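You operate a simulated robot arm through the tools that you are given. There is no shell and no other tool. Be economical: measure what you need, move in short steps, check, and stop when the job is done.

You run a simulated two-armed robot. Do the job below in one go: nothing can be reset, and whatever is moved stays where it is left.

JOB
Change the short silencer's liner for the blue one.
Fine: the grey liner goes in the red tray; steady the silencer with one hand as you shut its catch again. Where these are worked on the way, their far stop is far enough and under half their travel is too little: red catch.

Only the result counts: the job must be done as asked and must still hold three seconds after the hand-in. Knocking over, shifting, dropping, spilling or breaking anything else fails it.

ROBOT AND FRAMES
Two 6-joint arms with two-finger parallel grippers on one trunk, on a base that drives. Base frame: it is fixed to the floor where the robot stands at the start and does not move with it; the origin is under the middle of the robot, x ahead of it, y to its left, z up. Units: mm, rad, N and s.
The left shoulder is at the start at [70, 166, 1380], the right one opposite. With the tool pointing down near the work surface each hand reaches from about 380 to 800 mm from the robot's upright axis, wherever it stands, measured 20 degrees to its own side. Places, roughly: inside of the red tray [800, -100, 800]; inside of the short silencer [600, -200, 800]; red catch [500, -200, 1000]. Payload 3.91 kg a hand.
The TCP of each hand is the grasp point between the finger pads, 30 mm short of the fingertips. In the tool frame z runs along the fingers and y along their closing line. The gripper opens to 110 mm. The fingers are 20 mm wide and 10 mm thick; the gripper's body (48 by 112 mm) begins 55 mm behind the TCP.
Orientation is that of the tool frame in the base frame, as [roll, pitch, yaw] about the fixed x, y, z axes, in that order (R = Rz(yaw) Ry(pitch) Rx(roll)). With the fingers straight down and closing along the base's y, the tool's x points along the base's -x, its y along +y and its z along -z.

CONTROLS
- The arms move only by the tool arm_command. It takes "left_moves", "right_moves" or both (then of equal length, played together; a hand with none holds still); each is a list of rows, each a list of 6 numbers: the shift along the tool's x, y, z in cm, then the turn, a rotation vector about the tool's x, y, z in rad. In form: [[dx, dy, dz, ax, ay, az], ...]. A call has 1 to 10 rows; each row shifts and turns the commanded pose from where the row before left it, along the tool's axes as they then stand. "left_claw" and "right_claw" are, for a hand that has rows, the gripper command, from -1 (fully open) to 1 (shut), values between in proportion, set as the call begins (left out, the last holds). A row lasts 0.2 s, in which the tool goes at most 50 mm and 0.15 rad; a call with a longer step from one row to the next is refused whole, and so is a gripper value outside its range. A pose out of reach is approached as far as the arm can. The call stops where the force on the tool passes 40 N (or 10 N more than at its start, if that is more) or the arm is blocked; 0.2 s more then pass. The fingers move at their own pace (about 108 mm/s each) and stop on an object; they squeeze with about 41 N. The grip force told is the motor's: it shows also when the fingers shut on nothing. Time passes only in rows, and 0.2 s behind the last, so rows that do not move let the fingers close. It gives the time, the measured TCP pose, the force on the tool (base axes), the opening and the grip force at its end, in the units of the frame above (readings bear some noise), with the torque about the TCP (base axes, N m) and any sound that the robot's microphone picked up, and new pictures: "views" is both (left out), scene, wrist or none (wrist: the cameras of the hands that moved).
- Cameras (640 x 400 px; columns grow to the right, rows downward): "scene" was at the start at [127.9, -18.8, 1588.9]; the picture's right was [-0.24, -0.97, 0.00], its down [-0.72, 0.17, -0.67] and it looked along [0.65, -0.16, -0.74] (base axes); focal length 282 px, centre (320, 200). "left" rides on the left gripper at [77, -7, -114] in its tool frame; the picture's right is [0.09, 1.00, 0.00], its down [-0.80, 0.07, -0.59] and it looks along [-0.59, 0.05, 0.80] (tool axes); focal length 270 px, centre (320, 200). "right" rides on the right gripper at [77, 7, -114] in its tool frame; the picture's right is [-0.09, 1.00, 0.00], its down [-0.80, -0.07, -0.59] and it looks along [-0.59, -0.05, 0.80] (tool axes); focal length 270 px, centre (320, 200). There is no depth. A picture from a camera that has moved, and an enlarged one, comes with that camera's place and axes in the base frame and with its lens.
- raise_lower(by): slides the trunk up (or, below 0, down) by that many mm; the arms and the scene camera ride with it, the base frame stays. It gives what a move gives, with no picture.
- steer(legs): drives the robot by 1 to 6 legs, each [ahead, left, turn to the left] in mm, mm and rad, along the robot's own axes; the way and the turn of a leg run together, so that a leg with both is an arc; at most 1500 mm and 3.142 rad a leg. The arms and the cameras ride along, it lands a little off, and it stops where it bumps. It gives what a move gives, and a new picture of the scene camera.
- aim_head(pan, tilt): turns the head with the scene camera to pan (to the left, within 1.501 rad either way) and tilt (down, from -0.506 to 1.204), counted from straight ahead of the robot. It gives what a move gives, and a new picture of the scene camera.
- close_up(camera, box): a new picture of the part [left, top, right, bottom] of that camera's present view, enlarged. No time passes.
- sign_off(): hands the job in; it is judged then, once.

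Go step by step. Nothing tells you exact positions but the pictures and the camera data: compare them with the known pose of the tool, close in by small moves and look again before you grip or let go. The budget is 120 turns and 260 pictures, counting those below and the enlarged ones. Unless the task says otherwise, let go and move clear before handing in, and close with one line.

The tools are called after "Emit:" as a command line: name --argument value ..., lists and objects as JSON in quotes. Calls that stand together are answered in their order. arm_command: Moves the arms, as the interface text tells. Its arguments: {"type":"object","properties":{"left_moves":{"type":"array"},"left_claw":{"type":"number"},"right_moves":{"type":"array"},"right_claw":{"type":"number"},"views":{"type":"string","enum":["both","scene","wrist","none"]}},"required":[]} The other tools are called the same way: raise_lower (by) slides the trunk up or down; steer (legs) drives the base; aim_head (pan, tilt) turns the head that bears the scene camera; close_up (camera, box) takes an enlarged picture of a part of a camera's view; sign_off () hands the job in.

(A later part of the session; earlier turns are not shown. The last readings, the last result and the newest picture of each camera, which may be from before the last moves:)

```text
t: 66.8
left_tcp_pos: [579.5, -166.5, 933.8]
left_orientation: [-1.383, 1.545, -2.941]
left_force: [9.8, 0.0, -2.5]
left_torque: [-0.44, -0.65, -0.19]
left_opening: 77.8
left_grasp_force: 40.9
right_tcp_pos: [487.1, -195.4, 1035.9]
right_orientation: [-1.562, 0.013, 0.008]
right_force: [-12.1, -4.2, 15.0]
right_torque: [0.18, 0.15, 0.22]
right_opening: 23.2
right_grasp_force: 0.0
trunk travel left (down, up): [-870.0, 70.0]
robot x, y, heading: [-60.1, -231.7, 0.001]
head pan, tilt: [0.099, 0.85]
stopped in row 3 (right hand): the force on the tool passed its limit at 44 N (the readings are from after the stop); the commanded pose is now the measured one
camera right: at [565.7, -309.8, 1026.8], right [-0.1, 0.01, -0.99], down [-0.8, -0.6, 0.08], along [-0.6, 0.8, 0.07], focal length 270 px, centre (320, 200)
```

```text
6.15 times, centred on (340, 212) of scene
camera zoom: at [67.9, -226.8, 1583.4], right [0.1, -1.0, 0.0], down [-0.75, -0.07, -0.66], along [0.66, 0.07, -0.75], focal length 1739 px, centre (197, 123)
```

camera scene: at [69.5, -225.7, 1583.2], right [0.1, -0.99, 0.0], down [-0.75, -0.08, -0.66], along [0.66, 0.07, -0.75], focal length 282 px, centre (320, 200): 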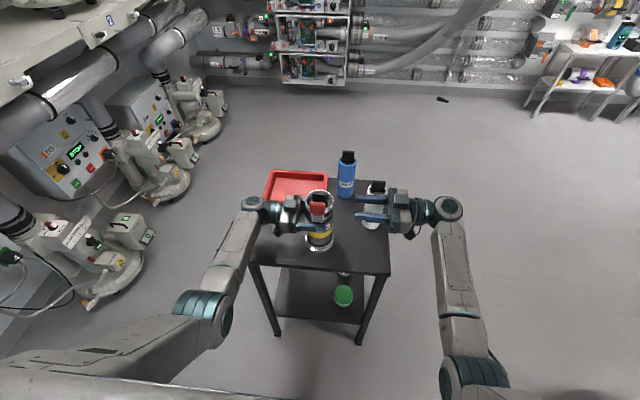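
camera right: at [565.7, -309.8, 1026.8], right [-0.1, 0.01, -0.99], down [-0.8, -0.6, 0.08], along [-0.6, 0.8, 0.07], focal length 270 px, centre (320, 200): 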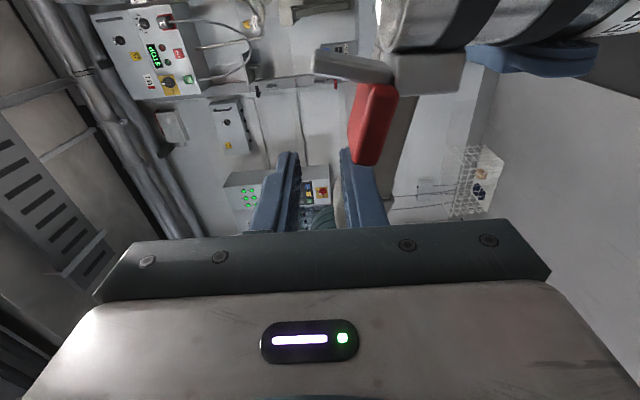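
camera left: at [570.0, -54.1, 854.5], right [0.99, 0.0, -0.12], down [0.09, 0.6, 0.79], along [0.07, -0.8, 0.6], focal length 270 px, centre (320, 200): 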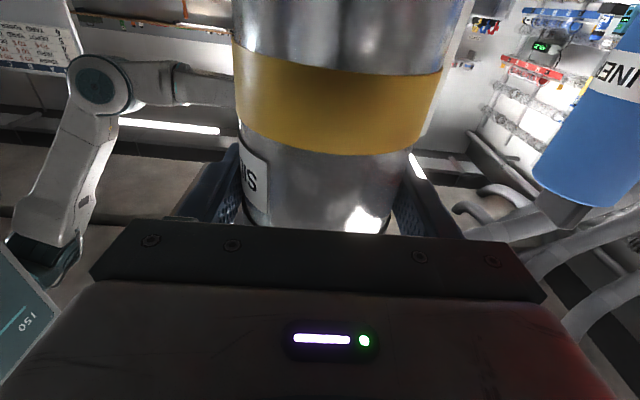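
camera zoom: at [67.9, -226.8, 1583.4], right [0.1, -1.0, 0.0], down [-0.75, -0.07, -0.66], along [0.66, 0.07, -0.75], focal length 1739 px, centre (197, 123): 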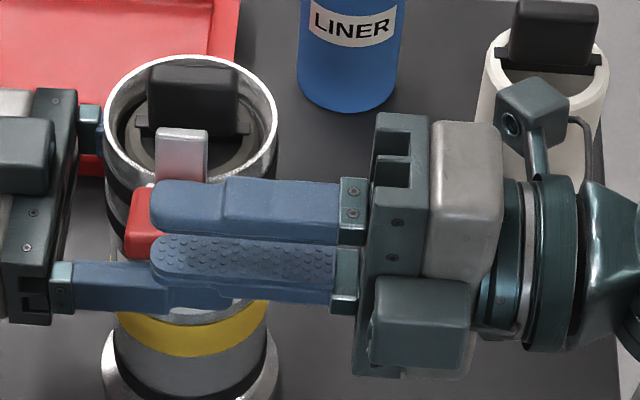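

The lever is now at its stop (44 N). I lift the right hand off and back away to inspect.

Emit:
arm_command --right_moves '[[0, -2, 0, 0, 0, 0], [0, 0, -4, 0, 0, 0], [0, 0, -4, 0, 0, 0], [0, 0, -4, 0, 0, 0]]' --views "wrist"

Emit:
close_up --camera "scene" --box '[290, 180, 390, 245]'

```text
t: 67.8
left_tcp_pos: [581.3, -168.1, 931.7]
left_orientation: [-1.391, 1.544, -2.954]
left_force: [-0.1, 2.4, 3.4]
left_torque: [0.28, -0.34, 0.13]
left_opening: 77.9
left_grasp_force: 40.8
right_tcp_pos: [488.9, -317.1, 1052.2]
right_orientation: [-1.565, 0.019, 0.007]
right_force: [-0.1, -1.2, 0.3]
right_torque: [-0.01, 0.02, -0.02]
right_opening: 30.0
right_grasp_force: 0.1
trunk travel left (down, up): [-870.0, 70.0]
robot x, y, heading: [-61.0, -233.5, 0.003]
head pan, tilt: [0.099, 0.85]
camera right: at [567.7, -430.9, 1043.2], right [-0.11, 0.01, -0.99], down [-0.8, -0.6, 0.08], along [-0.6, 0.8, 0.07], focal length 270 px, centre (320, 200)
```

right: 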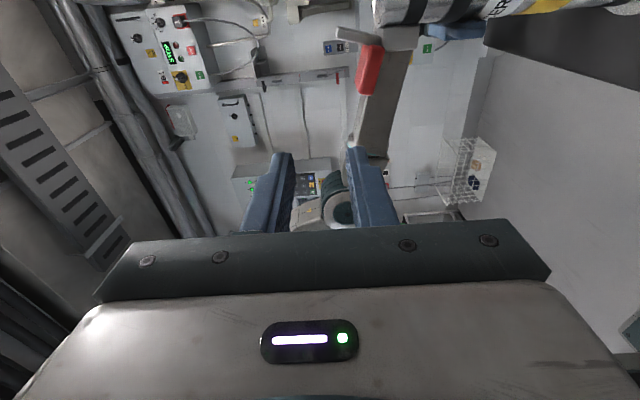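

```text
6.15 times, centred on (340, 212) of scene
camera zoom: at [68.8, -227.8, 1583.2], right [0.1, -0.99, 0.0], down [-0.75, -0.07, -0.66], along [0.66, 0.07, -0.75], focal length 1739 px, centre (197, 123)
```

zoom: 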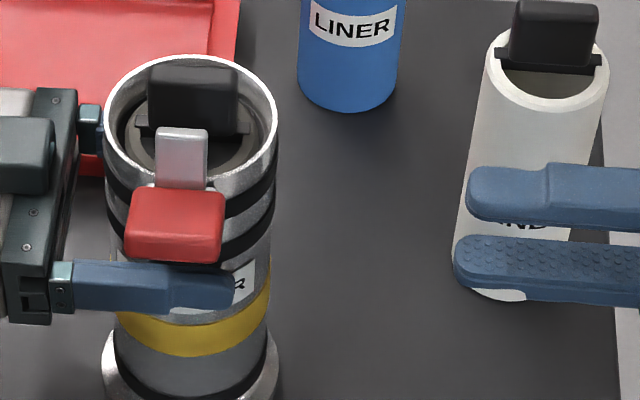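

Emit:
close_up --camera "right" --box '[310, 0, 450, 110]'

```text
3.64 times, centred on (380, 55) of right
camera zoom: at [567.7, -430.9, 1043.2], right [-0.11, 0.01, -0.99], down [-0.8, -0.6, 0.08], along [-0.6, 0.8, 0.07], focal length 983 px, centre (102, 727)
```

zoom: 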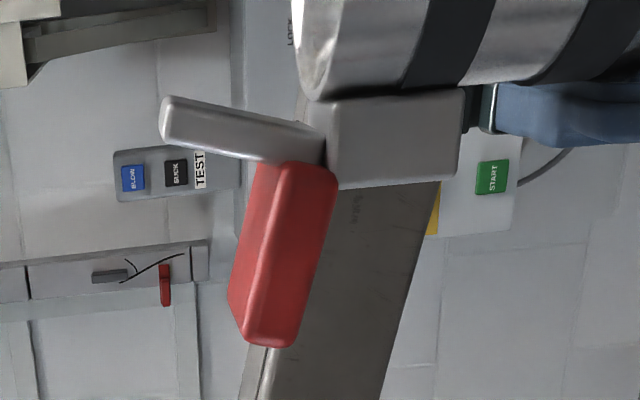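

The hook leans ~20° from upright with the paddle ~20° above level. I press once more with the fingers shut to learn whether that is really the stop.

Emit:
arm_command --right_moves '[[0, 0, 4, 0, 0, 0], [0, 0, 4, 0, 0, 0], [0, 0, 4, 0, 0, 0], [0, 1, 0, 0, 0, 0], [0, 1, 0, 0, 0, 0], [0, 0.7, 0, 0, 0, 0], [0, 0.7, 0, 0, 0, 0], [0, 0.7, 0, 0, 0, 0]]' --right_claw 1 --views "none"

Emit:
close_up --camera "scene" --box '[290, 180, 390, 245]'

Emit:
close_up --camera "right" --box '[280, 30, 480, 170]'

```text
t: 69.5
left_tcp_pos: [578.1, -166.6, 931.9]
left_orientation: [-1.403, 1.546, -2.963]
left_force: [2.6, 0.8, 3.1]
left_torque: [-0.34, -0.13, -0.14]
left_opening: 78.3
left_grasp_force: 41.2
right_tcp_pos: [486.2, -194.2, 1020.9]
right_orientation: [-1.556, 0.008, 0.013]
right_force: [-7.6, -1.4, 9.0]
right_torque: [0.04, 0.01, 0.11]
right_opening: 0.1
right_grasp_force: 38.0
trunk travel left (down, up): [-870.0, 70.0]
robot x, y, heading: [-62.7, -234.6, -0.003]
head pan, tilt: [0.099, 0.85]
stopped in row 8 (right hand): the force on the tool passed its limit at 52 N (the readings are from after the stop); the commanded pose is now the measured one
```

```text
6.15 times, centred on (340, 212) of scene
camera zoom: at [66.6, -225.9, 1583.4], right [0.1, -1.0, 0.0], down [-0.75, -0.07, -0.66], along [0.66, 0.07, -0.75], focal length 1739 px, centre (197, 123)
```

zoom: 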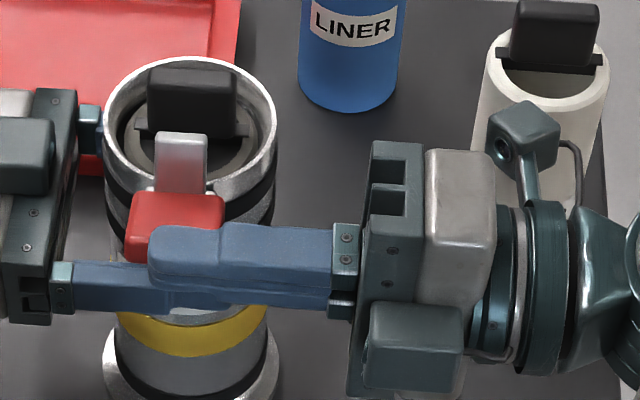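

```text
2.86 times, centred on (380, 100) of right
camera zoom: at [564.4, -307.8, 1011.9], right [-0.1, 0.02, -1.0], down [-0.79, -0.61, 0.07], along [-0.6, 0.8, 0.07], focal length 772 px, centre (149, 486)
```

zoom: 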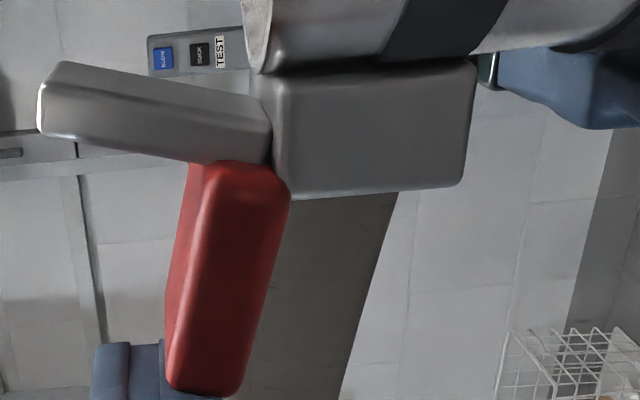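

Same position at 52 N: that is the far stop, so the catch is open. I withdraw the right hand and turn it back, and release the left from the barrel.

Emit:
arm_command --right_moves '[[0, -2.5, 0, 0, 0, 0], [0, 0, -4, 0, 0, 0], [0, 0, -4, 0, 0, 0], [0, 0, -4, 0, 0, 0], [0, 0, -4, 0, 0, 0.15], [0, 0, 0, 0, 0, 0.15], [0, 0, 0, 0, 0, 0.15], [0, 0, 0, 0, 0, 0.15], [0, 0, 0, 0, 0, 0.15], [0, 0, 0, 0, 0, 0.15]]' --right_claw 0 --views "none"

Emit:
arm_command --left_moves '[[0, 0, 0, 0, 0, 0], [0, 0, 0, 0, 0, 0], [0, 0, -4, 0, 0, 0], [0, 0, -4, 0, 0, 0], [0, 0, -3, 0, 0, 0], [-4.3, 0, 0, 0, 0, 0], [-4.3, 0, 0, 0, 0, 0]]' --left_claw -1 --views "wrist"

Emit:
close_up --camera "scene" --box '[270, 170, 430, 270]'

```text
t: 71.7
left_tcp_pos: [580.3, -166.4, 933.0]
left_orientation: [-1.444, 1.546, -3.0]
left_force: [2.9, 0.5, 17.6]
left_torque: [-0.59, -1.3, 0.09]
left_opening: 78.1
left_grasp_force: 41.0
right_tcp_pos: [488.7, -355.5, 1044.0]
right_orientation: [-1.547, 0.912, 0.029]
right_force: [-0.6, 0.6, 0.0]
right_torque: [-0.01, -0.03, -0.01]
right_opening: 55.1
right_grasp_force: 0.1
trunk travel left (down, up): [-870.0, 70.0]
robot x, y, heading: [-56.3, -236.1, -0.001]
head pan, tilt: [0.099, 0.85]
```

```text
t: 73.3
left_tcp_pos: [581.4, -55.2, 1016.1]
left_orientation: [-1.49, 1.54, -3.05]
left_force: [1.4, 0.3, -0.6]
left_torque: [0.01, -0.01, 0.0]
left_opening: 109.9
left_grasp_force: 0.1
right_tcp_pos: [489.5, -353.1, 1042.4]
right_orientation: [-1.548, 0.907, 0.031]
right_force: [-1.5, -0.2, -0.3]
right_torque: [-0.03, 0.02, -0.01]
right_opening: 55.2
right_grasp_force: 0.0
trunk travel left (down, up): [-870.0, 70.0]
robot x, y, heading: [-60.0, -235.0, 0.0]
head pan, tilt: [0.099, 0.85]
camera left: at [570.5, 57.7, 939.4], right [0.99, 0.01, -0.12], down [0.09, 0.6, 0.8], along [0.08, -0.8, 0.59], focal length 270 px, centre (320, 200)
```

left: 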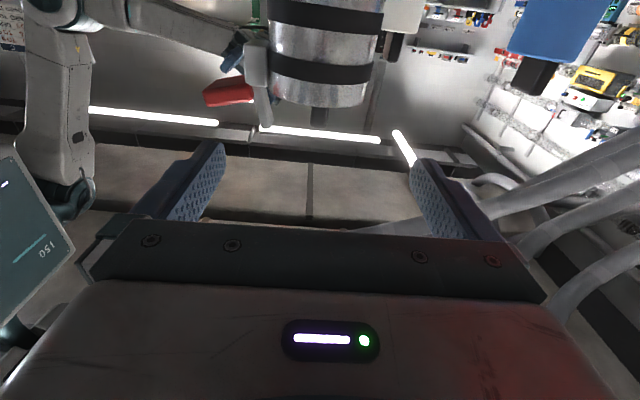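

```text
4.00 times, centred on (350, 220) of scene
camera zoom: at [68.8, -226.1, 1583.2], right [0.1, -1.0, 0.0], down [-0.75, -0.07, -0.66], along [0.66, 0.07, -0.75], focal length 1130 px, centre (200, 120)
```

zoom: 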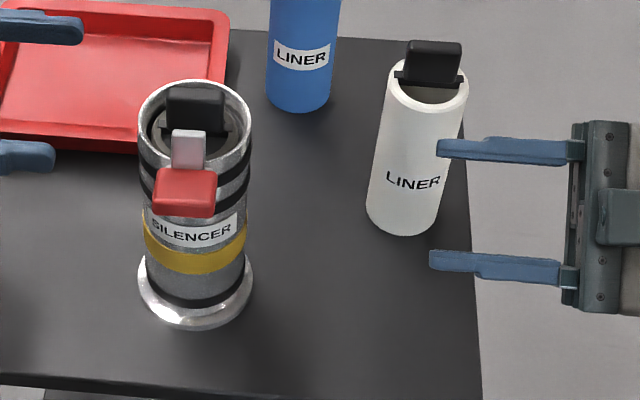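

The tab is centred on x≈581.6 (≈19 mm thick), z 1000–1028. I narrow the left fingers to 40 mm and slide them around the tab.

Emit:
arm_command --left_moves '[[0, 0.1, 0, 0, 0, 0], [0, 0, 4, 0, 0, 0], [0, 0, 3, 0, 0, 0]]' --left_claw 0.27 --views "wrist"

Emit:
close_up --camera "scene" --box '[270, 170, 370, 235]'

```text
t: 74.1
left_tcp_pos: [584.7, -126.4, 1016.2]
left_orientation: [-1.516, 1.541, -3.072]
left_force: [-0.8, -0.9, 0.2]
left_torque: [-0.02, 0.0, -0.02]
left_opening: 40.0
left_grasp_force: 0.1
right_tcp_pos: [490.6, -355.8, 1040.9]
right_orientation: [-1.547, 0.911, 0.032]
right_force: [0.9, 0.7, -0.1]
right_torque: [-0.01, 0.0, -0.03]
right_opening: 55.2
right_grasp_force: 0.0
trunk travel left (down, up): [-870.0, 70.0]
robot x, y, heading: [-59.5, -234.3, -0.0]
head pan, tilt: [0.099, 0.85]
camera left: at [574.4, -13.6, 939.5], right [0.99, 0.01, -0.12], down [0.09, 0.6, 0.8], along [0.08, -0.8, 0.59], focal length 270 px, centre (320, 200)
```

left: 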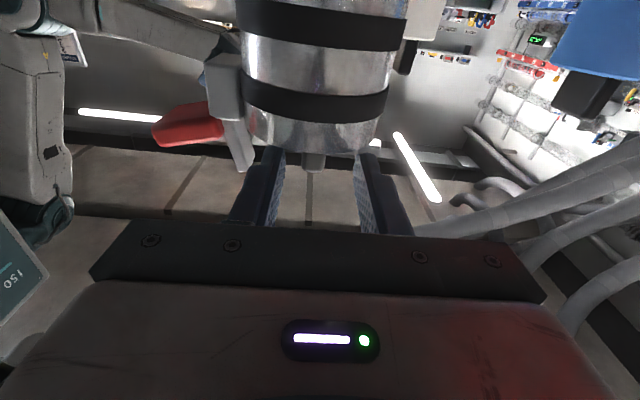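

```text
6.15 times, centred on (320, 202) of scene
camera zoom: at [70.0, -227.4, 1583.1], right [0.1, -1.0, 0.0], down [-0.75, -0.07, -0.66], along [0.66, 0.07, -0.75], focal length 1739 px, centre (320, 185)
```

zoom: 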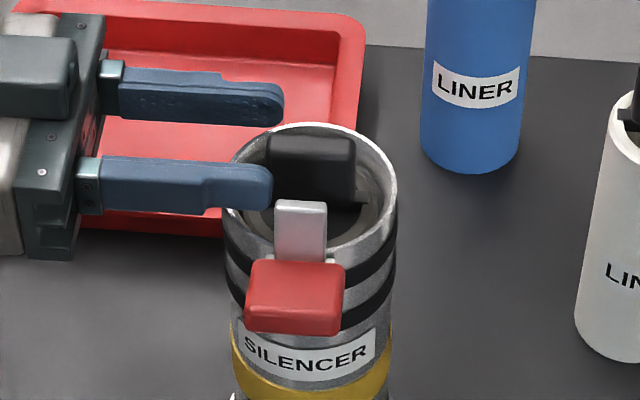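

Aligned, with the hook outside the near finger. I advance 40 mm and grip the tab.

Emit:
arm_command --left_moves '[[0, -0.1, 2, 0, 0, 0], [0, -0.1, 2, 0, 0, 0]]' --views "none"

Emit:
arm_command --left_moves '[[0, 0, 0, 0, 0, 0], [0, 0, 0, 0, 0, 0]]' --left_claw 1 --views "wrist"

Emit:
close_up --camera "scene" --box '[270, 170, 370, 235]'

```text
t: 74.7
left_tcp_pos: [583.2, -167.9, 1016.5]
left_orientation: [-1.521, 1.542, -3.078]
left_force: [0.0, -0.3, 0.3]
left_torque: [-0.01, 0.01, 0.01]
left_opening: 40.2
left_grasp_force: 0.1
right_tcp_pos: [490.1, -355.9, 1040.5]
right_orientation: [-1.544, 0.912, 0.031]
right_force: [0.4, -0.1, 0.7]
right_torque: [-0.01, 0.0, -0.01]
right_opening: 54.9
right_grasp_force: 0.1
trunk travel left (down, up): [-870.0, 70.0]
robot x, y, heading: [-58.5, -231.6, 0.003]
head pan, tilt: [0.099, 0.85]
```

```text
t: 75.3
left_tcp_pos: [582.8, -166.6, 1015.4]
left_orientation: [-1.469, 1.543, -3.025]
left_force: [1.9, 0.2, 0.8]
left_torque: [-0.09, -0.35, 0.01]
left_opening: 13.6
left_grasp_force: 41.7
right_tcp_pos: [489.9, -355.4, 1042.7]
right_orientation: [-1.545, 0.914, 0.03]
right_force: [0.1, 0.7, -0.1]
right_torque: [0.01, -0.01, 0.02]
right_opening: 55.1
right_grasp_force: 0.0
trunk travel left (down, up): [-870.0, 70.0]
robot x, y, heading: [-56.9, -234.4, -0.003]
head pan, tilt: [0.099, 0.85]
camera left: at [572.1, -53.0, 939.5], right [0.99, 0.01, -0.12], down [0.09, 0.6, 0.8], along [0.08, -0.8, 0.59], focal length 270 px, centre (320, 200)
```

left: 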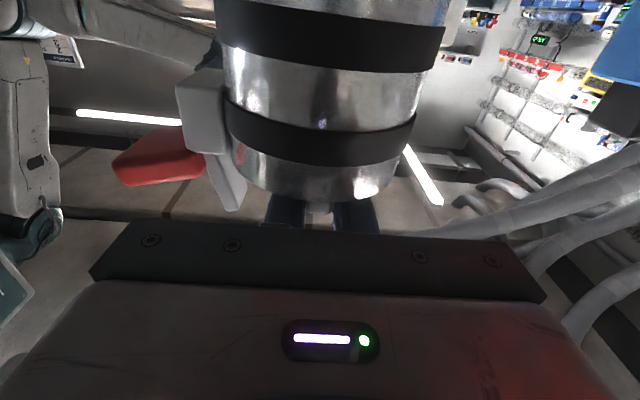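

```text
6.15 times, centred on (320, 202) of scene
camera zoom: at [69.9, -226.0, 1583.1], right [0.1, -1.0, 0.0], down [-0.75, -0.07, -0.66], along [0.66, 0.07, -0.75], focal length 1739 px, centre (320, 185)
```

zoom: 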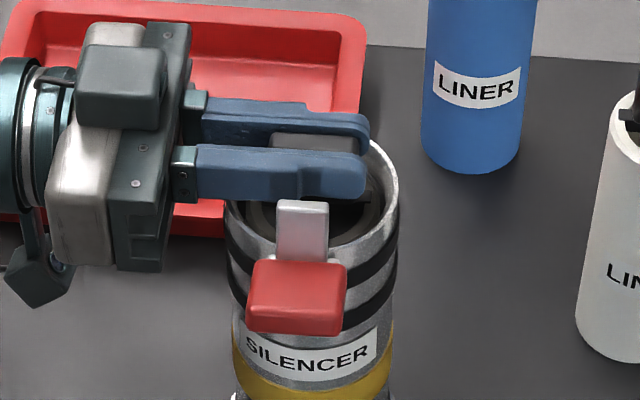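

Tab gripped (13.6 mm, 41 N). I lift a little and check force and silencer.

Emit:
arm_command --left_moves '[[-1, -0.02, 0, 0, 0, 0], [-2, -0.05, 0, 0, 0, 0]]' --views "none"

Emit:
close_up --camera "scene" --box '[270, 170, 370, 270]'

```text
t: 75.9
left_tcp_pos: [583.1, -165.7, 1046.1]
left_orientation: [-1.482, 1.542, -3.038]
left_force: [0.7, -0.4, -1.6]
left_torque: [-0.02, -0.13, 0.03]
left_opening: 13.6
left_grasp_force: 41.1
right_tcp_pos: [489.2, -354.5, 1041.7]
right_orientation: [-1.545, 0.912, 0.03]
right_force: [-0.4, 0.7, -0.6]
right_torque: [0.0, 0.02, 0.0]
right_opening: 54.8
right_grasp_force: 0.0
trunk travel left (down, up): [-870.0, 70.0]
robot x, y, heading: [-55.1, -236.7, 0.002]
head pan, tilt: [0.099, 0.85]
```

```text
4.00 times, centred on (320, 220) of scene
camera zoom: at [69.6, -226.1, 1583.1], right [0.1, -1.0, 0.0], down [-0.75, -0.07, -0.66], along [0.66, 0.07, -0.75], focal length 1130 px, centre (320, 120)
```

zoom: 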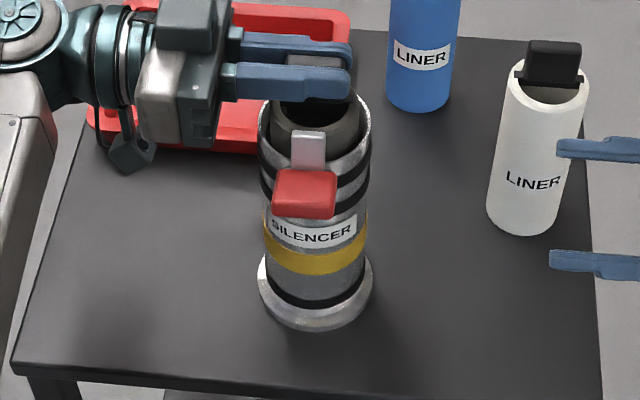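

It slides freely (about 2 N). I lift it the rest of the way.

Emit:
arm_command --left_moves '[[-4.3, -0.1, 0, 0, 0, 0], [-4.3, -0.1, 0, 0, 0, 0], [-4.3, -0.1, 0, 0, 0, 0], [-4.3, -0.1, 0, 0, 0, 0]]' --views "both"

```text
t: 76.9
left_tcp_pos: [583.2, -165.6, 1219.1]
left_orientation: [-1.48, 1.54, -3.037]
left_force: [0.9, -0.5, -1.4]
left_torque: [0.05, -0.01, 0.02]
left_opening: 13.6
left_grasp_force: 40.7
right_tcp_pos: [489.9, -354.7, 1043.1]
right_orientation: [-1.546, 0.912, 0.032]
right_force: [0.7, 0.6, 0.3]
right_torque: [0.0, -0.03, -0.03]
right_opening: 54.8
right_grasp_force: 0.0
trunk travel left (down, up): [-870.0, 70.0]
robot x, y, heading: [-60.5, -236.8, -0.001]
head pan, tilt: [0.099, 0.85]
camera scene: at [69.3, -226.4, 1583.1], right [0.1, -1.0, 0.0], down [-0.75, -0.07, -0.66], along [0.66, 0.07, -0.75], focal length 282 px, centre (320, 200)
camera left: at [572.4, -51.8, 1142.2], right [0.99, 0.01, -0.12], down [0.09, 0.6, 0.8], along [0.08, -0.8, 0.59], focal length 270 px, centre (320, 200)
```

scene: 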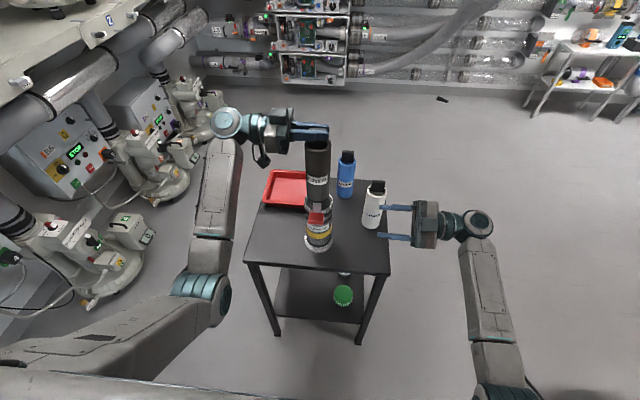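
left: 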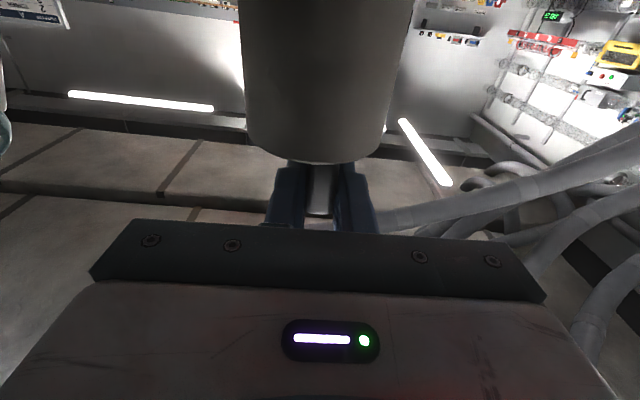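

Emit:
close_up --camera "scene" --box '[240, 110, 400, 260]'

```text
2.67 times, centred on (320, 185) of scene
camera zoom: at [69.3, -226.4, 1583.1], right [0.1, -1.0, 0.0], down [-0.75, -0.07, -0.66], along [0.66, 0.07, -0.75], focal length 753 px, centre (320, 240)
```

zoom: 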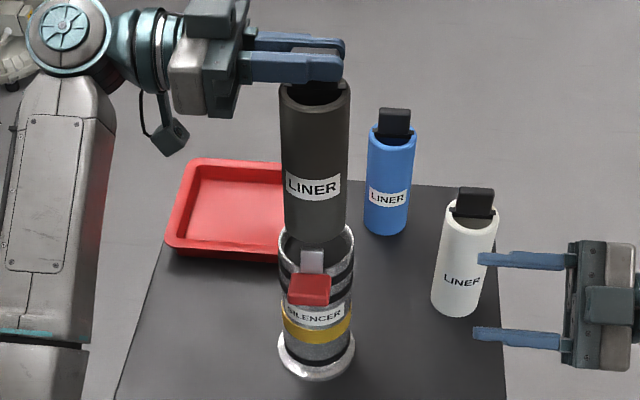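

The grey liner (168 mm long) is clear of the rim. I raise it a bit more, draw the right hand back, and drive forward 150 mm so the tray is in the left's reach.

Emit:
arm_command --left_moves '[[-2, 0, 0, 0, 0, 0], [-2, 0, 0, 0, 0, 0], [0, 0, 0, 0, 0, 0], [0, 0, 0, 0, 0, 0]]' --right_moves '[[0, 0, -4, 0, 0, 0.15], [0, 0, -4, 0, 0, 0.15], [0, 0, -4, 0, 0, 0.15], [0, 0, -4, 0, 0, 0.15]]' --views "none"

Emit:
steer --legs '[[150, 0, 0]]'

```text
t: 77.9
left_tcp_pos: [585.3, -166.1, 1259.4]
left_orientation: [-1.525, 1.54, -3.082]
left_force: [0.1, 0.0, -1.3]
left_torque: [-0.01, -0.02, -0.02]
left_opening: 13.2
left_grasp_force: 41.2
right_tcp_pos: [491.6, -516.5, 1038.7]
right_orientation: [-1.294, 1.511, 0.288]
right_force: [-0.4, 0.1, -0.2]
right_torque: [0.03, 0.01, 0.01]
right_opening: 55.0
right_grasp_force: 0.2
trunk travel left (down, up): [-870.0, 70.0]
robot x, y, heading: [-57.3, -234.6, 0.005]
head pan, tilt: [0.099, 0.85]
```

```text
t: 79.3
left_tcp_pos: [735.0, -162.6, 1259.7]
left_orientation: [-1.462, 1.545, -3.018]
left_force: [-1.2, 0.8, -0.1]
left_torque: [0.02, 0.0, 0.04]
left_opening: 13.3
left_grasp_force: 41.1
right_tcp_pos: [643.3, -513.3, 1040.3]
right_orientation: [-1.341, 1.506, 0.242]
right_force: [0.1, -0.2, 0.3]
right_torque: [-0.03, 0.01, -0.02]
right_opening: 55.0
right_grasp_force: 0.1
trunk travel left (down, up): [-870.0, 70.0]
robot x, y, heading: [95.1, -232.1, -0.002]
head pan, tilt: [0.099, 0.85]
camera scene: at [218.8, -225.8, 1583.5], right [0.1, -0.99, 0.0], down [-0.75, -0.07, -0.66], along [0.66, 0.07, -0.75], focal length 282 px, centre (320, 200)
```

scene: 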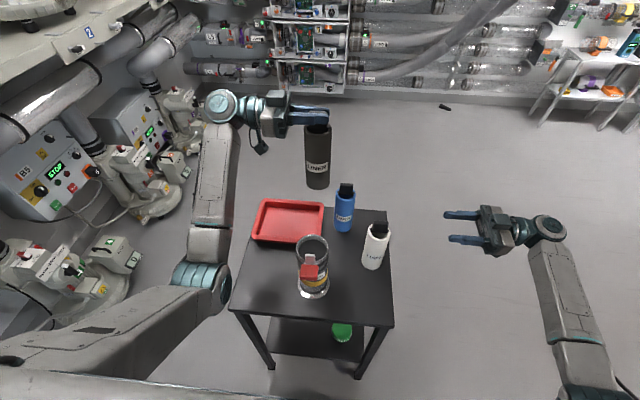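

Now over the tray: shift to (790,−55) and descend most of the way.

Emit:
arm_command --left_moves '[[0, 1.9, -3.6, 0, 0, 0], [0, 1.8, -3.6, 0, 0, 0], [0, 1.8, -3.6, 0, 0, 0], [4.5, 0.1, 0, 0, 0, 0], [4.5, 0.1, 0, 0, 0, 0], [4.5, 0.1, 0, 0, 0, 0], [4.5, 0.1, 0, 0, 0, 0]]' --views "scene"

Emit:
close_up --camera "scene" --box '[220, 130, 380, 260]'

```text
t: 80.9
left_tcp_pos: [788.8, -55.3, 1076.3]
left_orientation: [-1.462, 1.542, -3.02]
left_force: [0.7, 0.0, -0.8]
left_torque: [0.01, -0.01, 0.01]
left_opening: 13.6
left_grasp_force: 41.1
right_tcp_pos: [646.3, -513.9, 1040.2]
right_orientation: [-1.336, 1.51, 0.251]
right_force: [0.8, 0.1, -0.2]
right_torque: [0.01, -0.02, 0.04]
right_opening: 54.9
right_grasp_force: 0.0
trunk travel left (down, up): [-870.0, 70.0]
robot x, y, heading: [89.7, -234.0, 0.004]
head pan, tilt: [0.099, 0.85]
camera scene: at [223.0, -225.6, 1583.1], right [0.1, -0.99, 0.0], down [-0.75, -0.07, -0.66], along [0.66, 0.07, -0.75], focal length 282 px, centre (320, 200)
```

scene: 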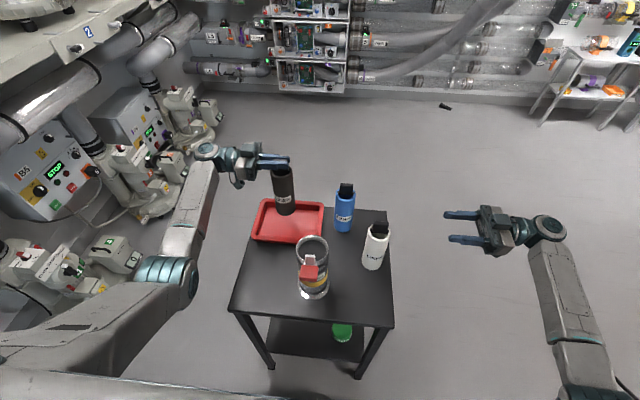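

```text
3.08 times, centred on (300, 195) of scene
camera zoom: at [223.0, -225.6, 1583.1], right [0.1, -0.99, 0.0], down [-0.75, -0.07, -0.66], along [0.66, 0.07, -0.75], focal length 869 px, centre (382, 215)
```

zoom: 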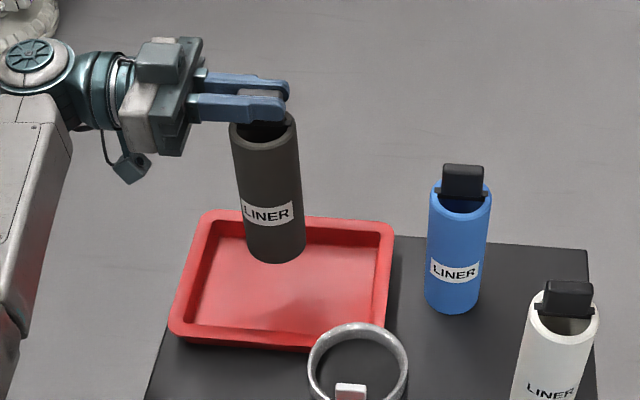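

Over the tray's middle. I descend further in small steps.

Emit:
arm_command --left_moves '[[4, 0.1, 0, 0, 0, 0], [3, 0.1, 0, 0, 0, 0], [0.7, 0, 0, 0, 0, 0]]' --views "none"

Emit:
close_up --camera "scene" --box '[220, 150, 360, 260]'

```text
t: 81.7
left_tcp_pos: [788.9, -56.9, 1000.8]
left_orientation: [-1.468, 1.542, -3.023]
left_force: [-0.2, 0.9, -0.4]
left_torque: [0.02, -0.01, -0.01]
left_opening: 13.4
left_grasp_force: 40.9
right_tcp_pos: [645.5, -513.7, 1038.9]
right_orientation: [-1.333, 1.511, 0.249]
right_force: [0.5, -0.9, 0.8]
right_torque: [0.01, -0.03, 0.02]
right_opening: 55.1
right_grasp_force: 0.0
trunk travel left (down, up): [-870.0, 70.0]
robot x, y, heading: [96.6, -236.2, 0.0]
head pan, tilt: [0.099, 0.85]
```

```text
3.64 times, centred on (290, 205) of scene
camera zoom: at [221.8, -226.0, 1583.2], right [0.1, -0.99, 0.0], down [-0.75, -0.07, -0.66], along [0.66, 0.07, -0.75], focal length 1027 px, centre (429, 182)
```

zoom: 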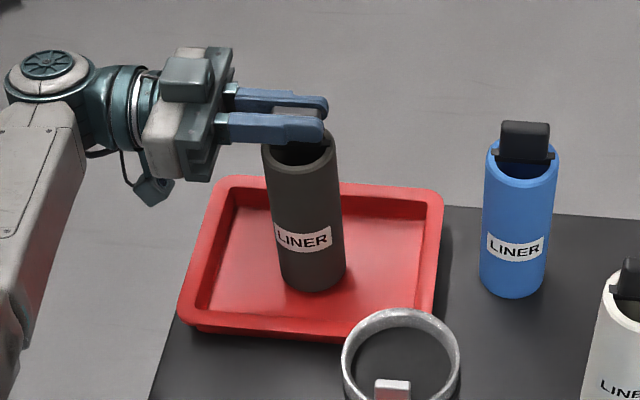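

Emit:
arm_command --left_moves '[[0.4, 0, 0, 0, 0, 0], [0.4, 0, 0, 0, 0, 0]]' --views "none"

Emit:
arm_command --left_moves '[[0.3, 0, 0, 0, 0, 0], [0.3, 0, 0, 0, 0, 0]]' --views "none"

```text
t: 82.3
left_tcp_pos: [788.8, -56.9, 991.9]
left_orientation: [-1.461, 1.542, -3.019]
left_force: [0.1, 0.6, -0.2]
left_torque: [0.01, -0.04, 0.0]
left_opening: 13.3
left_grasp_force: 40.9
right_tcp_pos: [645.9, -514.6, 1040.3]
right_orientation: [-1.333, 1.509, 0.25]
right_force: [0.2, -0.4, -0.2]
right_torque: [0.02, 0.04, -0.01]
right_opening: 55.3
right_grasp_force: 0.0
trunk travel left (down, up): [-870.0, 70.0]
robot x, y, heading: [94.4, -233.7, 0.0]
head pan, tilt: [0.099, 0.85]
```

```text
t: 82.9
left_tcp_pos: [788.0, -57.0, 991.2]
left_orientation: [-1.353, 1.551, -2.911]
left_force: [-1.1, 3.2, 21.5]
left_torque: [0.57, -0.16, 0.07]
left_opening: 13.4
left_grasp_force: 41.1
right_tcp_pos: [642.1, -514.4, 1042.4]
right_orientation: [-1.342, 1.505, 0.24]
right_force: [0.3, -0.4, -0.2]
right_torque: [-0.03, -0.02, 0.0]
right_opening: 55.0
right_grasp_force: 0.1
trunk travel left (down, up): [-870.0, 70.0]
robot x, y, heading: [96.8, -233.6, -0.003]
head pan, tilt: [0.099, 0.85]
```

Contact at z≈991. I ease up 4 mm of the command, open the fingers and back out to the left.

Emit:
arm_command --left_moves '[[-0.4, 0, 0, 0, 0, 0], [0, 0, 0, 0, 0, 0]]' --views "none"

Emit:
arm_command --left_moves '[[0, 0, 0, 0, 0, 0], [0, 0, 0, 0, 0, 0]]' --left_claw 0.3 --views "none"

Emit:
arm_command --left_moves '[[0, 0, -3, 0, 0, 0], [0, 0, -4, 0, 0, 0], [0, 0, -4, 0, 0, 0], [-4, 0, -2, 0, 0, 0], [-4, 0, -2, 0, 0, 0]]' --views "scene"

Emit:
close_up --camera "scene" --box '[220, 150, 400, 290]'

```text
t: 83.5
left_tcp_pos: [785.2, -57.3, 991.5]
left_orientation: [-1.461, 1.543, -3.017]
left_force: [-0.3, 0.5, 15.4]
left_torque: [0.08, -0.28, 0.04]
left_opening: 13.6
left_grasp_force: 40.7
right_tcp_pos: [642.7, -514.1, 1040.8]
right_orientation: [-1.336, 1.506, 0.246]
right_force: [0.6, 0.9, -0.4]
right_torque: [-0.02, -0.03, -0.02]
right_opening: 54.8
right_grasp_force: 0.0
trunk travel left (down, up): [-870.0, 70.0]
robot x, y, heading: [91.4, -232.5, -0.0]
head pan, tilt: [0.099, 0.85]
```

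```text
t: 84.1
left_tcp_pos: [788.3, -56.8, 988.9]
left_orientation: [-1.488, 1.542, -3.045]
left_force: [-0.2, -0.3, 0.1]
left_torque: [-0.01, -0.02, 0.01]
left_opening: 38.6
left_grasp_force: 0.0
right_tcp_pos: [645.1, -514.5, 1041.1]
right_orientation: [-1.333, 1.508, 0.249]
right_force: [-0.1, 0.4, 0.2]
right_torque: [0.01, 0.0, -0.02]
right_opening: 55.0
right_grasp_force: 0.1
trunk travel left (down, up): [-870.0, 70.0]
robot x, y, heading: [93.4, -232.8, -0.002]
head pan, tilt: [0.099, 0.85]
```

```text
t: 85.3
left_tcp_pos: [788.5, 95.6, 1069.8]
left_orientation: [-1.433, 1.54, -2.99]
left_force: [-0.9, 0.2, 0.1]
left_torque: [-0.02, 0.01, 0.02]
left_opening: 38.4
left_grasp_force: 0.0
right_tcp_pos: [644.0, -513.1, 1040.3]
right_orientation: [-1.343, 1.509, 0.236]
right_force: [-0.6, 0.9, 0.2]
right_torque: [0.0, -0.02, 0.0]
right_opening: 55.1
right_grasp_force: 0.0
trunk travel left (down, up): [-870.0, 70.0]
robot x, y, heading: [94.4, -234.2, -0.003]
head pan, tilt: [0.099, 0.85]
camera scene: at [220.6, -225.1, 1583.2], right [0.1, -0.99, 0.0], down [-0.75, -0.08, -0.66], along [0.66, 0.07, -0.75], focal length 282 px, centre (320, 200)
```

scene: 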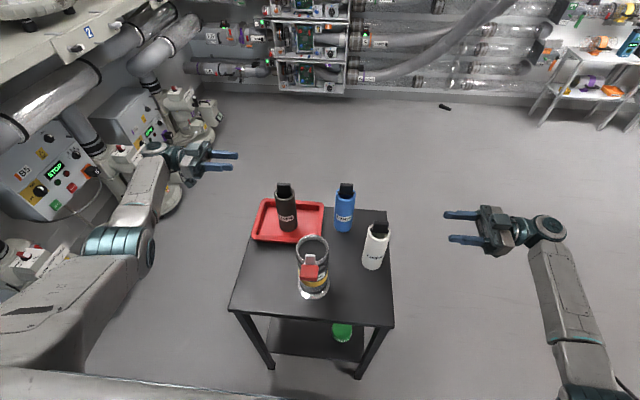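

```text
2.86 times, centred on (310, 220) of scene
camera zoom: at [220.6, -225.1, 1583.2], right [0.1, -0.99, 0.0], down [-0.75, -0.08, -0.66], along [0.66, 0.07, -0.75], focal length 807 px, centre (349, 143)
```

zoom: 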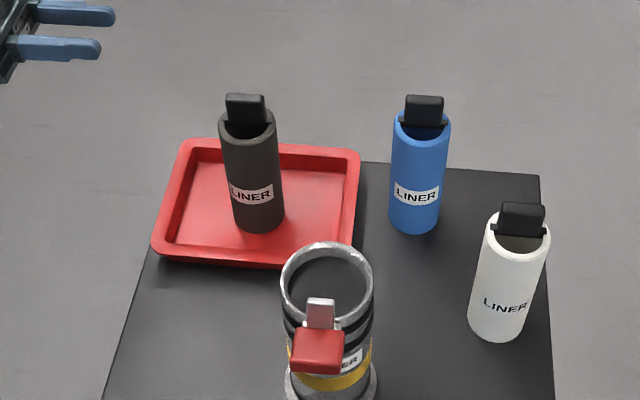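

The grey liner stands in the tray. Now the right hand goes for the blue one: first out to x≈790 to its right, then approach.

Emit:
arm_command --right_moves '[[0, 0, 0, 0, 0, 0.06], [1.4, -3.65, 0, 0, 0, 0], [1.4, -3.65, 0, 0, 0, 0], [1.4, -3.65, 0, 0, 0, 0], [1.4, -3.65, 0, 0, 0, 0], [0, 0, 4, 0, 0, 0], [0, 0, 4, 0, 0, 0], [0, 0, 4, 0, 0, 0]]' --right_claw 0.1 --views "both"

Emit:
close_up --camera "right" --box '[240, 60, 400, 220]'

```text
t: 87.1
left_tcp_pos: [789.3, 97.2, 1067.1]
left_orientation: [-1.424, 1.54, -2.98]
left_force: [0.7, 1.2, 0.8]
left_torque: [0.01, 0.0, -0.05]
left_opening: 38.4
left_grasp_force: 0.1
right_tcp_pos: [781.4, -390.4, 989.6]
right_orientation: [0.06, 1.555, 1.642]
right_force: [0.1, 0.5, -0.4]
right_torque: [-0.01, -0.04, -0.01]
right_opening: 49.6
right_grasp_force: 0.1
right hand out of reach, approached as far as the arm can: row 5
trunk travel left (down, up): [-870.0, 70.0]
robot x, y, heading: [96.0, -232.4, -0.002]
head pan, tilt: [0.099, 0.85]
camera scene: at [223.5, -223.7, 1583.0], right [0.1, -0.99, 0.0], down [-0.75, -0.08, -0.66], along [0.66, 0.06, -0.75], focal length 282 px, centre (320, 200)
camera right: at [776.0, -502.9, 910.2], right [-1.0, -0.01, 0.09], down [0.08, -0.6, 0.79], along [0.04, 0.8, 0.6], focal length 270 px, centre (320, 200)
```

scene: 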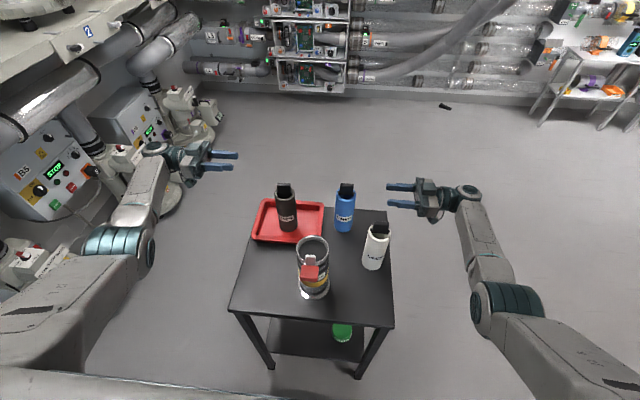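
right: 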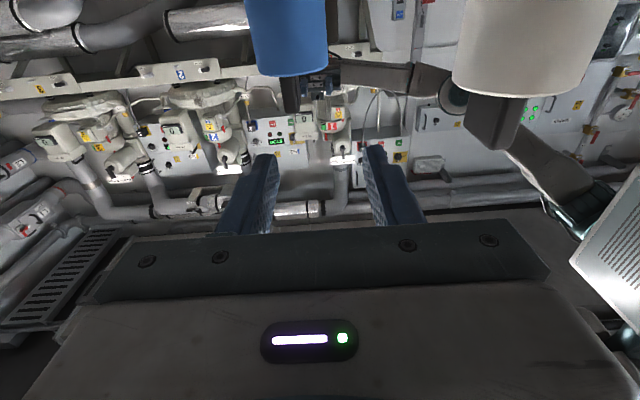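

```text
2.50 times, centred on (320, 140) of right
camera zoom: at [776.0, -502.9, 910.2], right [-1.0, -0.01, 0.09], down [0.08, -0.6, 0.79], along [0.04, 0.8, 0.6], focal length 676 px, centre (320, 350)
```

zoom: 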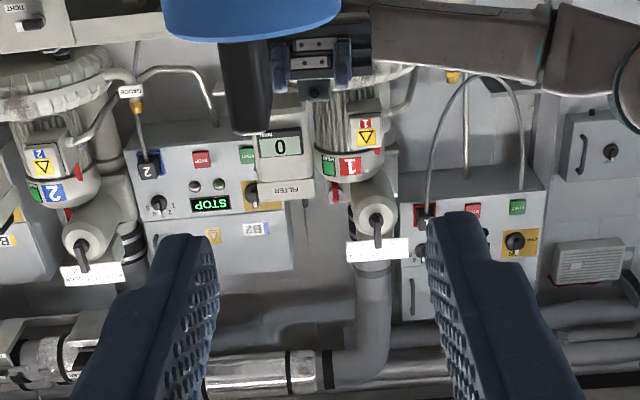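

The blue tab measures at x≈804, y≈−248. I drive 25 mm forward to bring it in reach and re-measure.

Emit:
steer --legs '[[28, 0, 0]]'

Emit:
arm_command --right_moves '[[0, 0, 3.5, 0, 0, 0], [0, 0, 3.5, 0, 0, 0]]' --views "wrist"

Emit:
close_up --camera "scene" --box '[290, 150, 430, 250]'

```text
t: 88.0
left_tcp_pos: [810.8, 94.8, 1072.7]
left_orientation: [-1.458, 1.549, -3.013]
left_force: [-1.4, -0.5, 0.3]
left_torque: [0.04, 0.03, 0.06]
left_opening: 38.6
left_grasp_force: 0.1
right_tcp_pos: [802.1, -390.4, 993.4]
right_orientation: [-0.39, 1.554, 1.193]
right_force: [-1.0, -0.9, 0.5]
right_torque: [-0.03, 0.0, -0.05]
right_opening: 49.5
right_grasp_force: 0.0
trunk travel left (down, up): [-870.0, 70.0]
robot x, y, heading: [120.5, -228.5, -0.0]
head pan, tilt: [0.099, 0.85]
camera scene: at [240.6, -226.2, 1584.1], right [0.1, -0.99, 0.0], down [-0.74, -0.07, -0.66], along [0.66, 0.07, -0.75], focal length 282 px, centre (320, 200)
```

scene: 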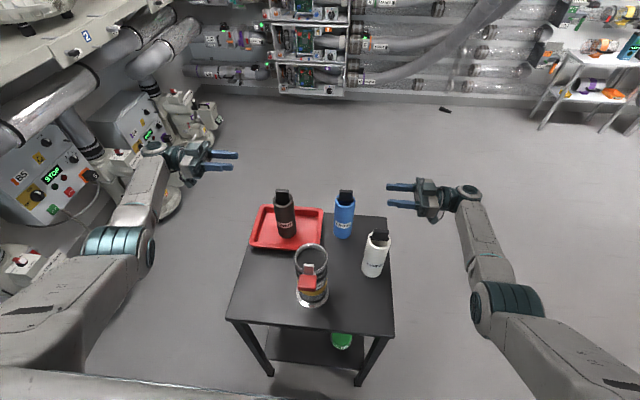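

```text
t: 88.5
left_tcp_pos: [813.5, 96.2, 1069.8]
left_orientation: [-1.417, 1.544, -2.977]
left_force: [-0.5, 0.5, -0.4]
left_torque: [0.0, 0.0, 0.03]
left_opening: 38.3
left_grasp_force: 0.1
right_tcp_pos: [805.9, -318.8, 992.8]
right_orientation: [-0.123, 1.558, 1.463]
right_force: [0.1, 0.7, 0.8]
right_torque: [-0.01, -0.02, -0.05]
right_opening: 49.6
right_grasp_force: 0.1
trunk travel left (down, up): [-870.0, 70.0]
robot x, y, heading: [119.8, -232.8, -0.002]
head pan, tilt: [0.099, 0.85]
camera right: at [799.6, -432.9, 913.0], right [-1.0, -0.01, 0.09], down [0.08, -0.6, 0.79], along [0.04, 0.8, 0.6], focal length 270 px, centre (320, 200)
```

right: 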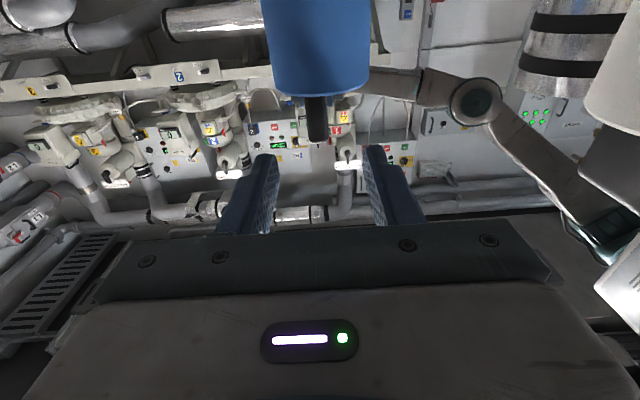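

```text
4.00 times, centred on (360, 200) of scene
camera zoom: at [246.2, -223.8, 1583.5], right [0.1, -0.99, 0.0], down [-0.75, -0.08, -0.66], along [0.66, 0.06, -0.75], focal length 1130 px, centre (160, 200)
```

zoom: 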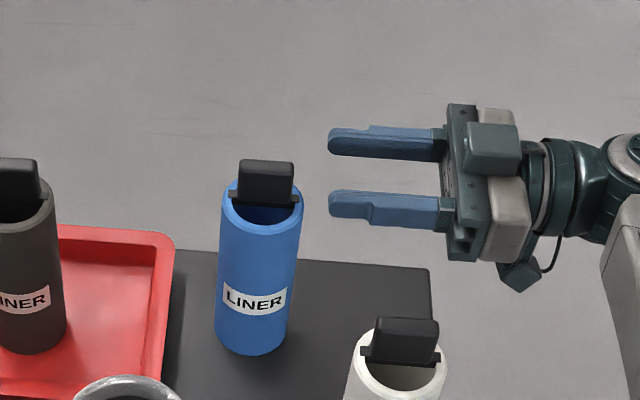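

Aligned with the tab (x≈804, z 960–990). I lower 12 mm, advance 66 mm, and grip.

Emit:
arm_command --right_moves '[[1.2, 0.15, 0, 0, 0, 0], [0, 0, 3.3, 0, 0, 0], [0, 0, 3.3, 0, 0, 0]]' --views "wrist"

Emit:
close_up --camera "scene" --box '[290, 150, 430, 250]'

```text
t: 89.3
left_tcp_pos: [816.5, 97.0, 1067.4]
left_orientation: [-1.442, 1.541, -2.999]
left_force: [-0.5, 0.8, 0.4]
left_torque: [0.05, 0.04, -0.02]
left_opening: 38.6
left_grasp_force: 0.1
right_tcp_pos: [803.9, -253.4, 979.6]
right_orientation: [0.048, 1.557, 1.632]
right_force: [0.7, 0.1, -0.9]
right_torque: [-0.03, 0.0, 0.0]
right_opening: 49.2
right_grasp_force: 0.0
trunk travel left (down, up): [-870.0, 70.0]
robot x, y, heading: [122.1, -230.9, -0.0]
head pan, tilt: [0.099, 0.85]
camera right: at [799.4, -367.1, 900.3], right [-1.0, -0.01, 0.09], down [0.08, -0.6, 0.79], along [0.04, 0.8, 0.6], focal length 270 px, centre (320, 200)
```

right: 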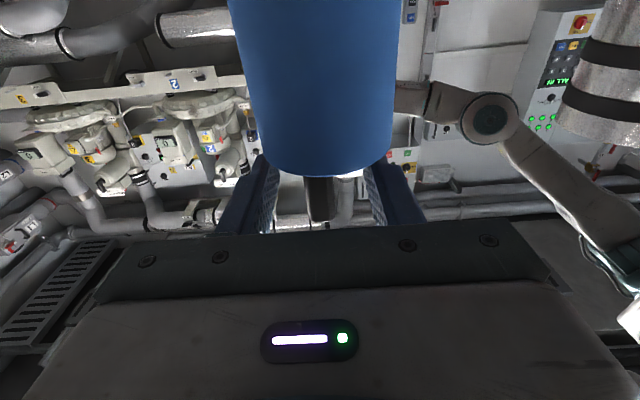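

```text
4.00 times, centred on (360, 200) of scene
camera zoom: at [250.0, -224.2, 1583.1], right [0.1, -0.99, 0.0], down [-0.75, -0.08, -0.66], along [0.66, 0.07, -0.75], focal length 1130 px, centre (160, 200)
```

zoom: 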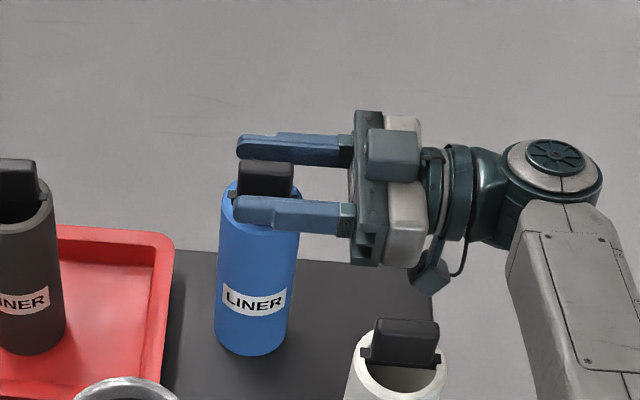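

Fingers straddle the tab. Grip and lift.

Emit:
arm_command --right_moves '[[0, 0, 0, 0, 0, 0], [0, 0, 0, 0, 0, 0]]' --right_claw 1 --views "none"

Emit:
arm_command --right_moves '[[-2, 0, 0, 0, 0, 0], [-4, 0, 0, 0, 0, 0], [-4, 0, 0, 0, 0, 0], [-4, 0, 0, 0, 0, 0], [-4, 0, 0, 0, 0, 0], [-4, 0, 0, 0, 0, 0], [-4, 0, 0, 0, 0, 0]]' --views "scene"

```text
t: 90.0
left_tcp_pos: [815.3, 96.0, 1068.0]
left_orientation: [-1.461, 1.541, -3.016]
left_force: [0.2, 0.8, -0.4]
left_torque: [-0.03, 0.0, 0.0]
left_opening: 38.3
left_grasp_force: 0.1
right_tcp_pos: [804.6, -252.5, 979.5]
right_orientation: [0.054, 1.557, 1.637]
right_force: [0.2, -0.2, -0.4]
right_torque: [0.0, 0.01, -0.02]
right_opening: 13.5
right_grasp_force: 40.9
trunk travel left (down, up): [-870.0, 70.0]
robot x, y, heading: [119.1, -238.8, -0.001]
head pan, tilt: [0.099, 0.85]
```

```text
t: 91.5
left_tcp_pos: [816.2, 95.8, 1068.5]
left_orientation: [-1.465, 1.541, -3.02]
left_force: [1.0, 0.1, 0.6]
left_torque: [0.0, -0.02, -0.02]
left_opening: 38.7
left_grasp_force: 0.1
right_tcp_pos: [806.7, -257.1, 1240.5]
right_orientation: [0.057, 1.556, 1.641]
right_force: [0.5, 0.4, -1.5]
right_torque: [-0.04, -0.03, 0.0]
right_opening: 13.2
right_grasp_force: 41.4
trunk travel left (down, up): [-870.0, 70.0]
robot x, y, heading: [120.9, -231.3, -0.001]
head pan, tilt: [0.099, 0.85]
camera scene: at [249.5, -225.4, 1583.1], right [0.1, -0.99, 0.0], down [-0.75, -0.08, -0.66], along [0.66, 0.07, -0.75], focal length 282 px, centre (320, 200)
```

scene: 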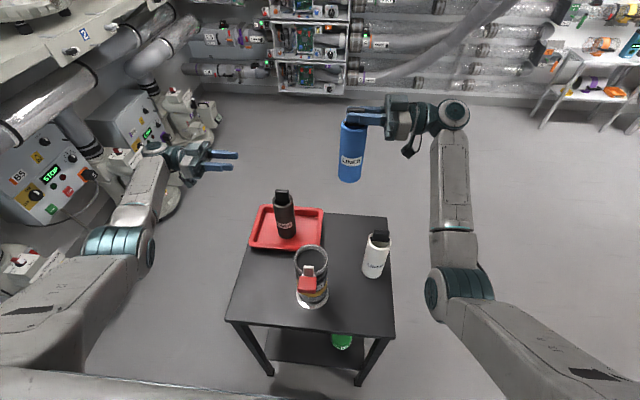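

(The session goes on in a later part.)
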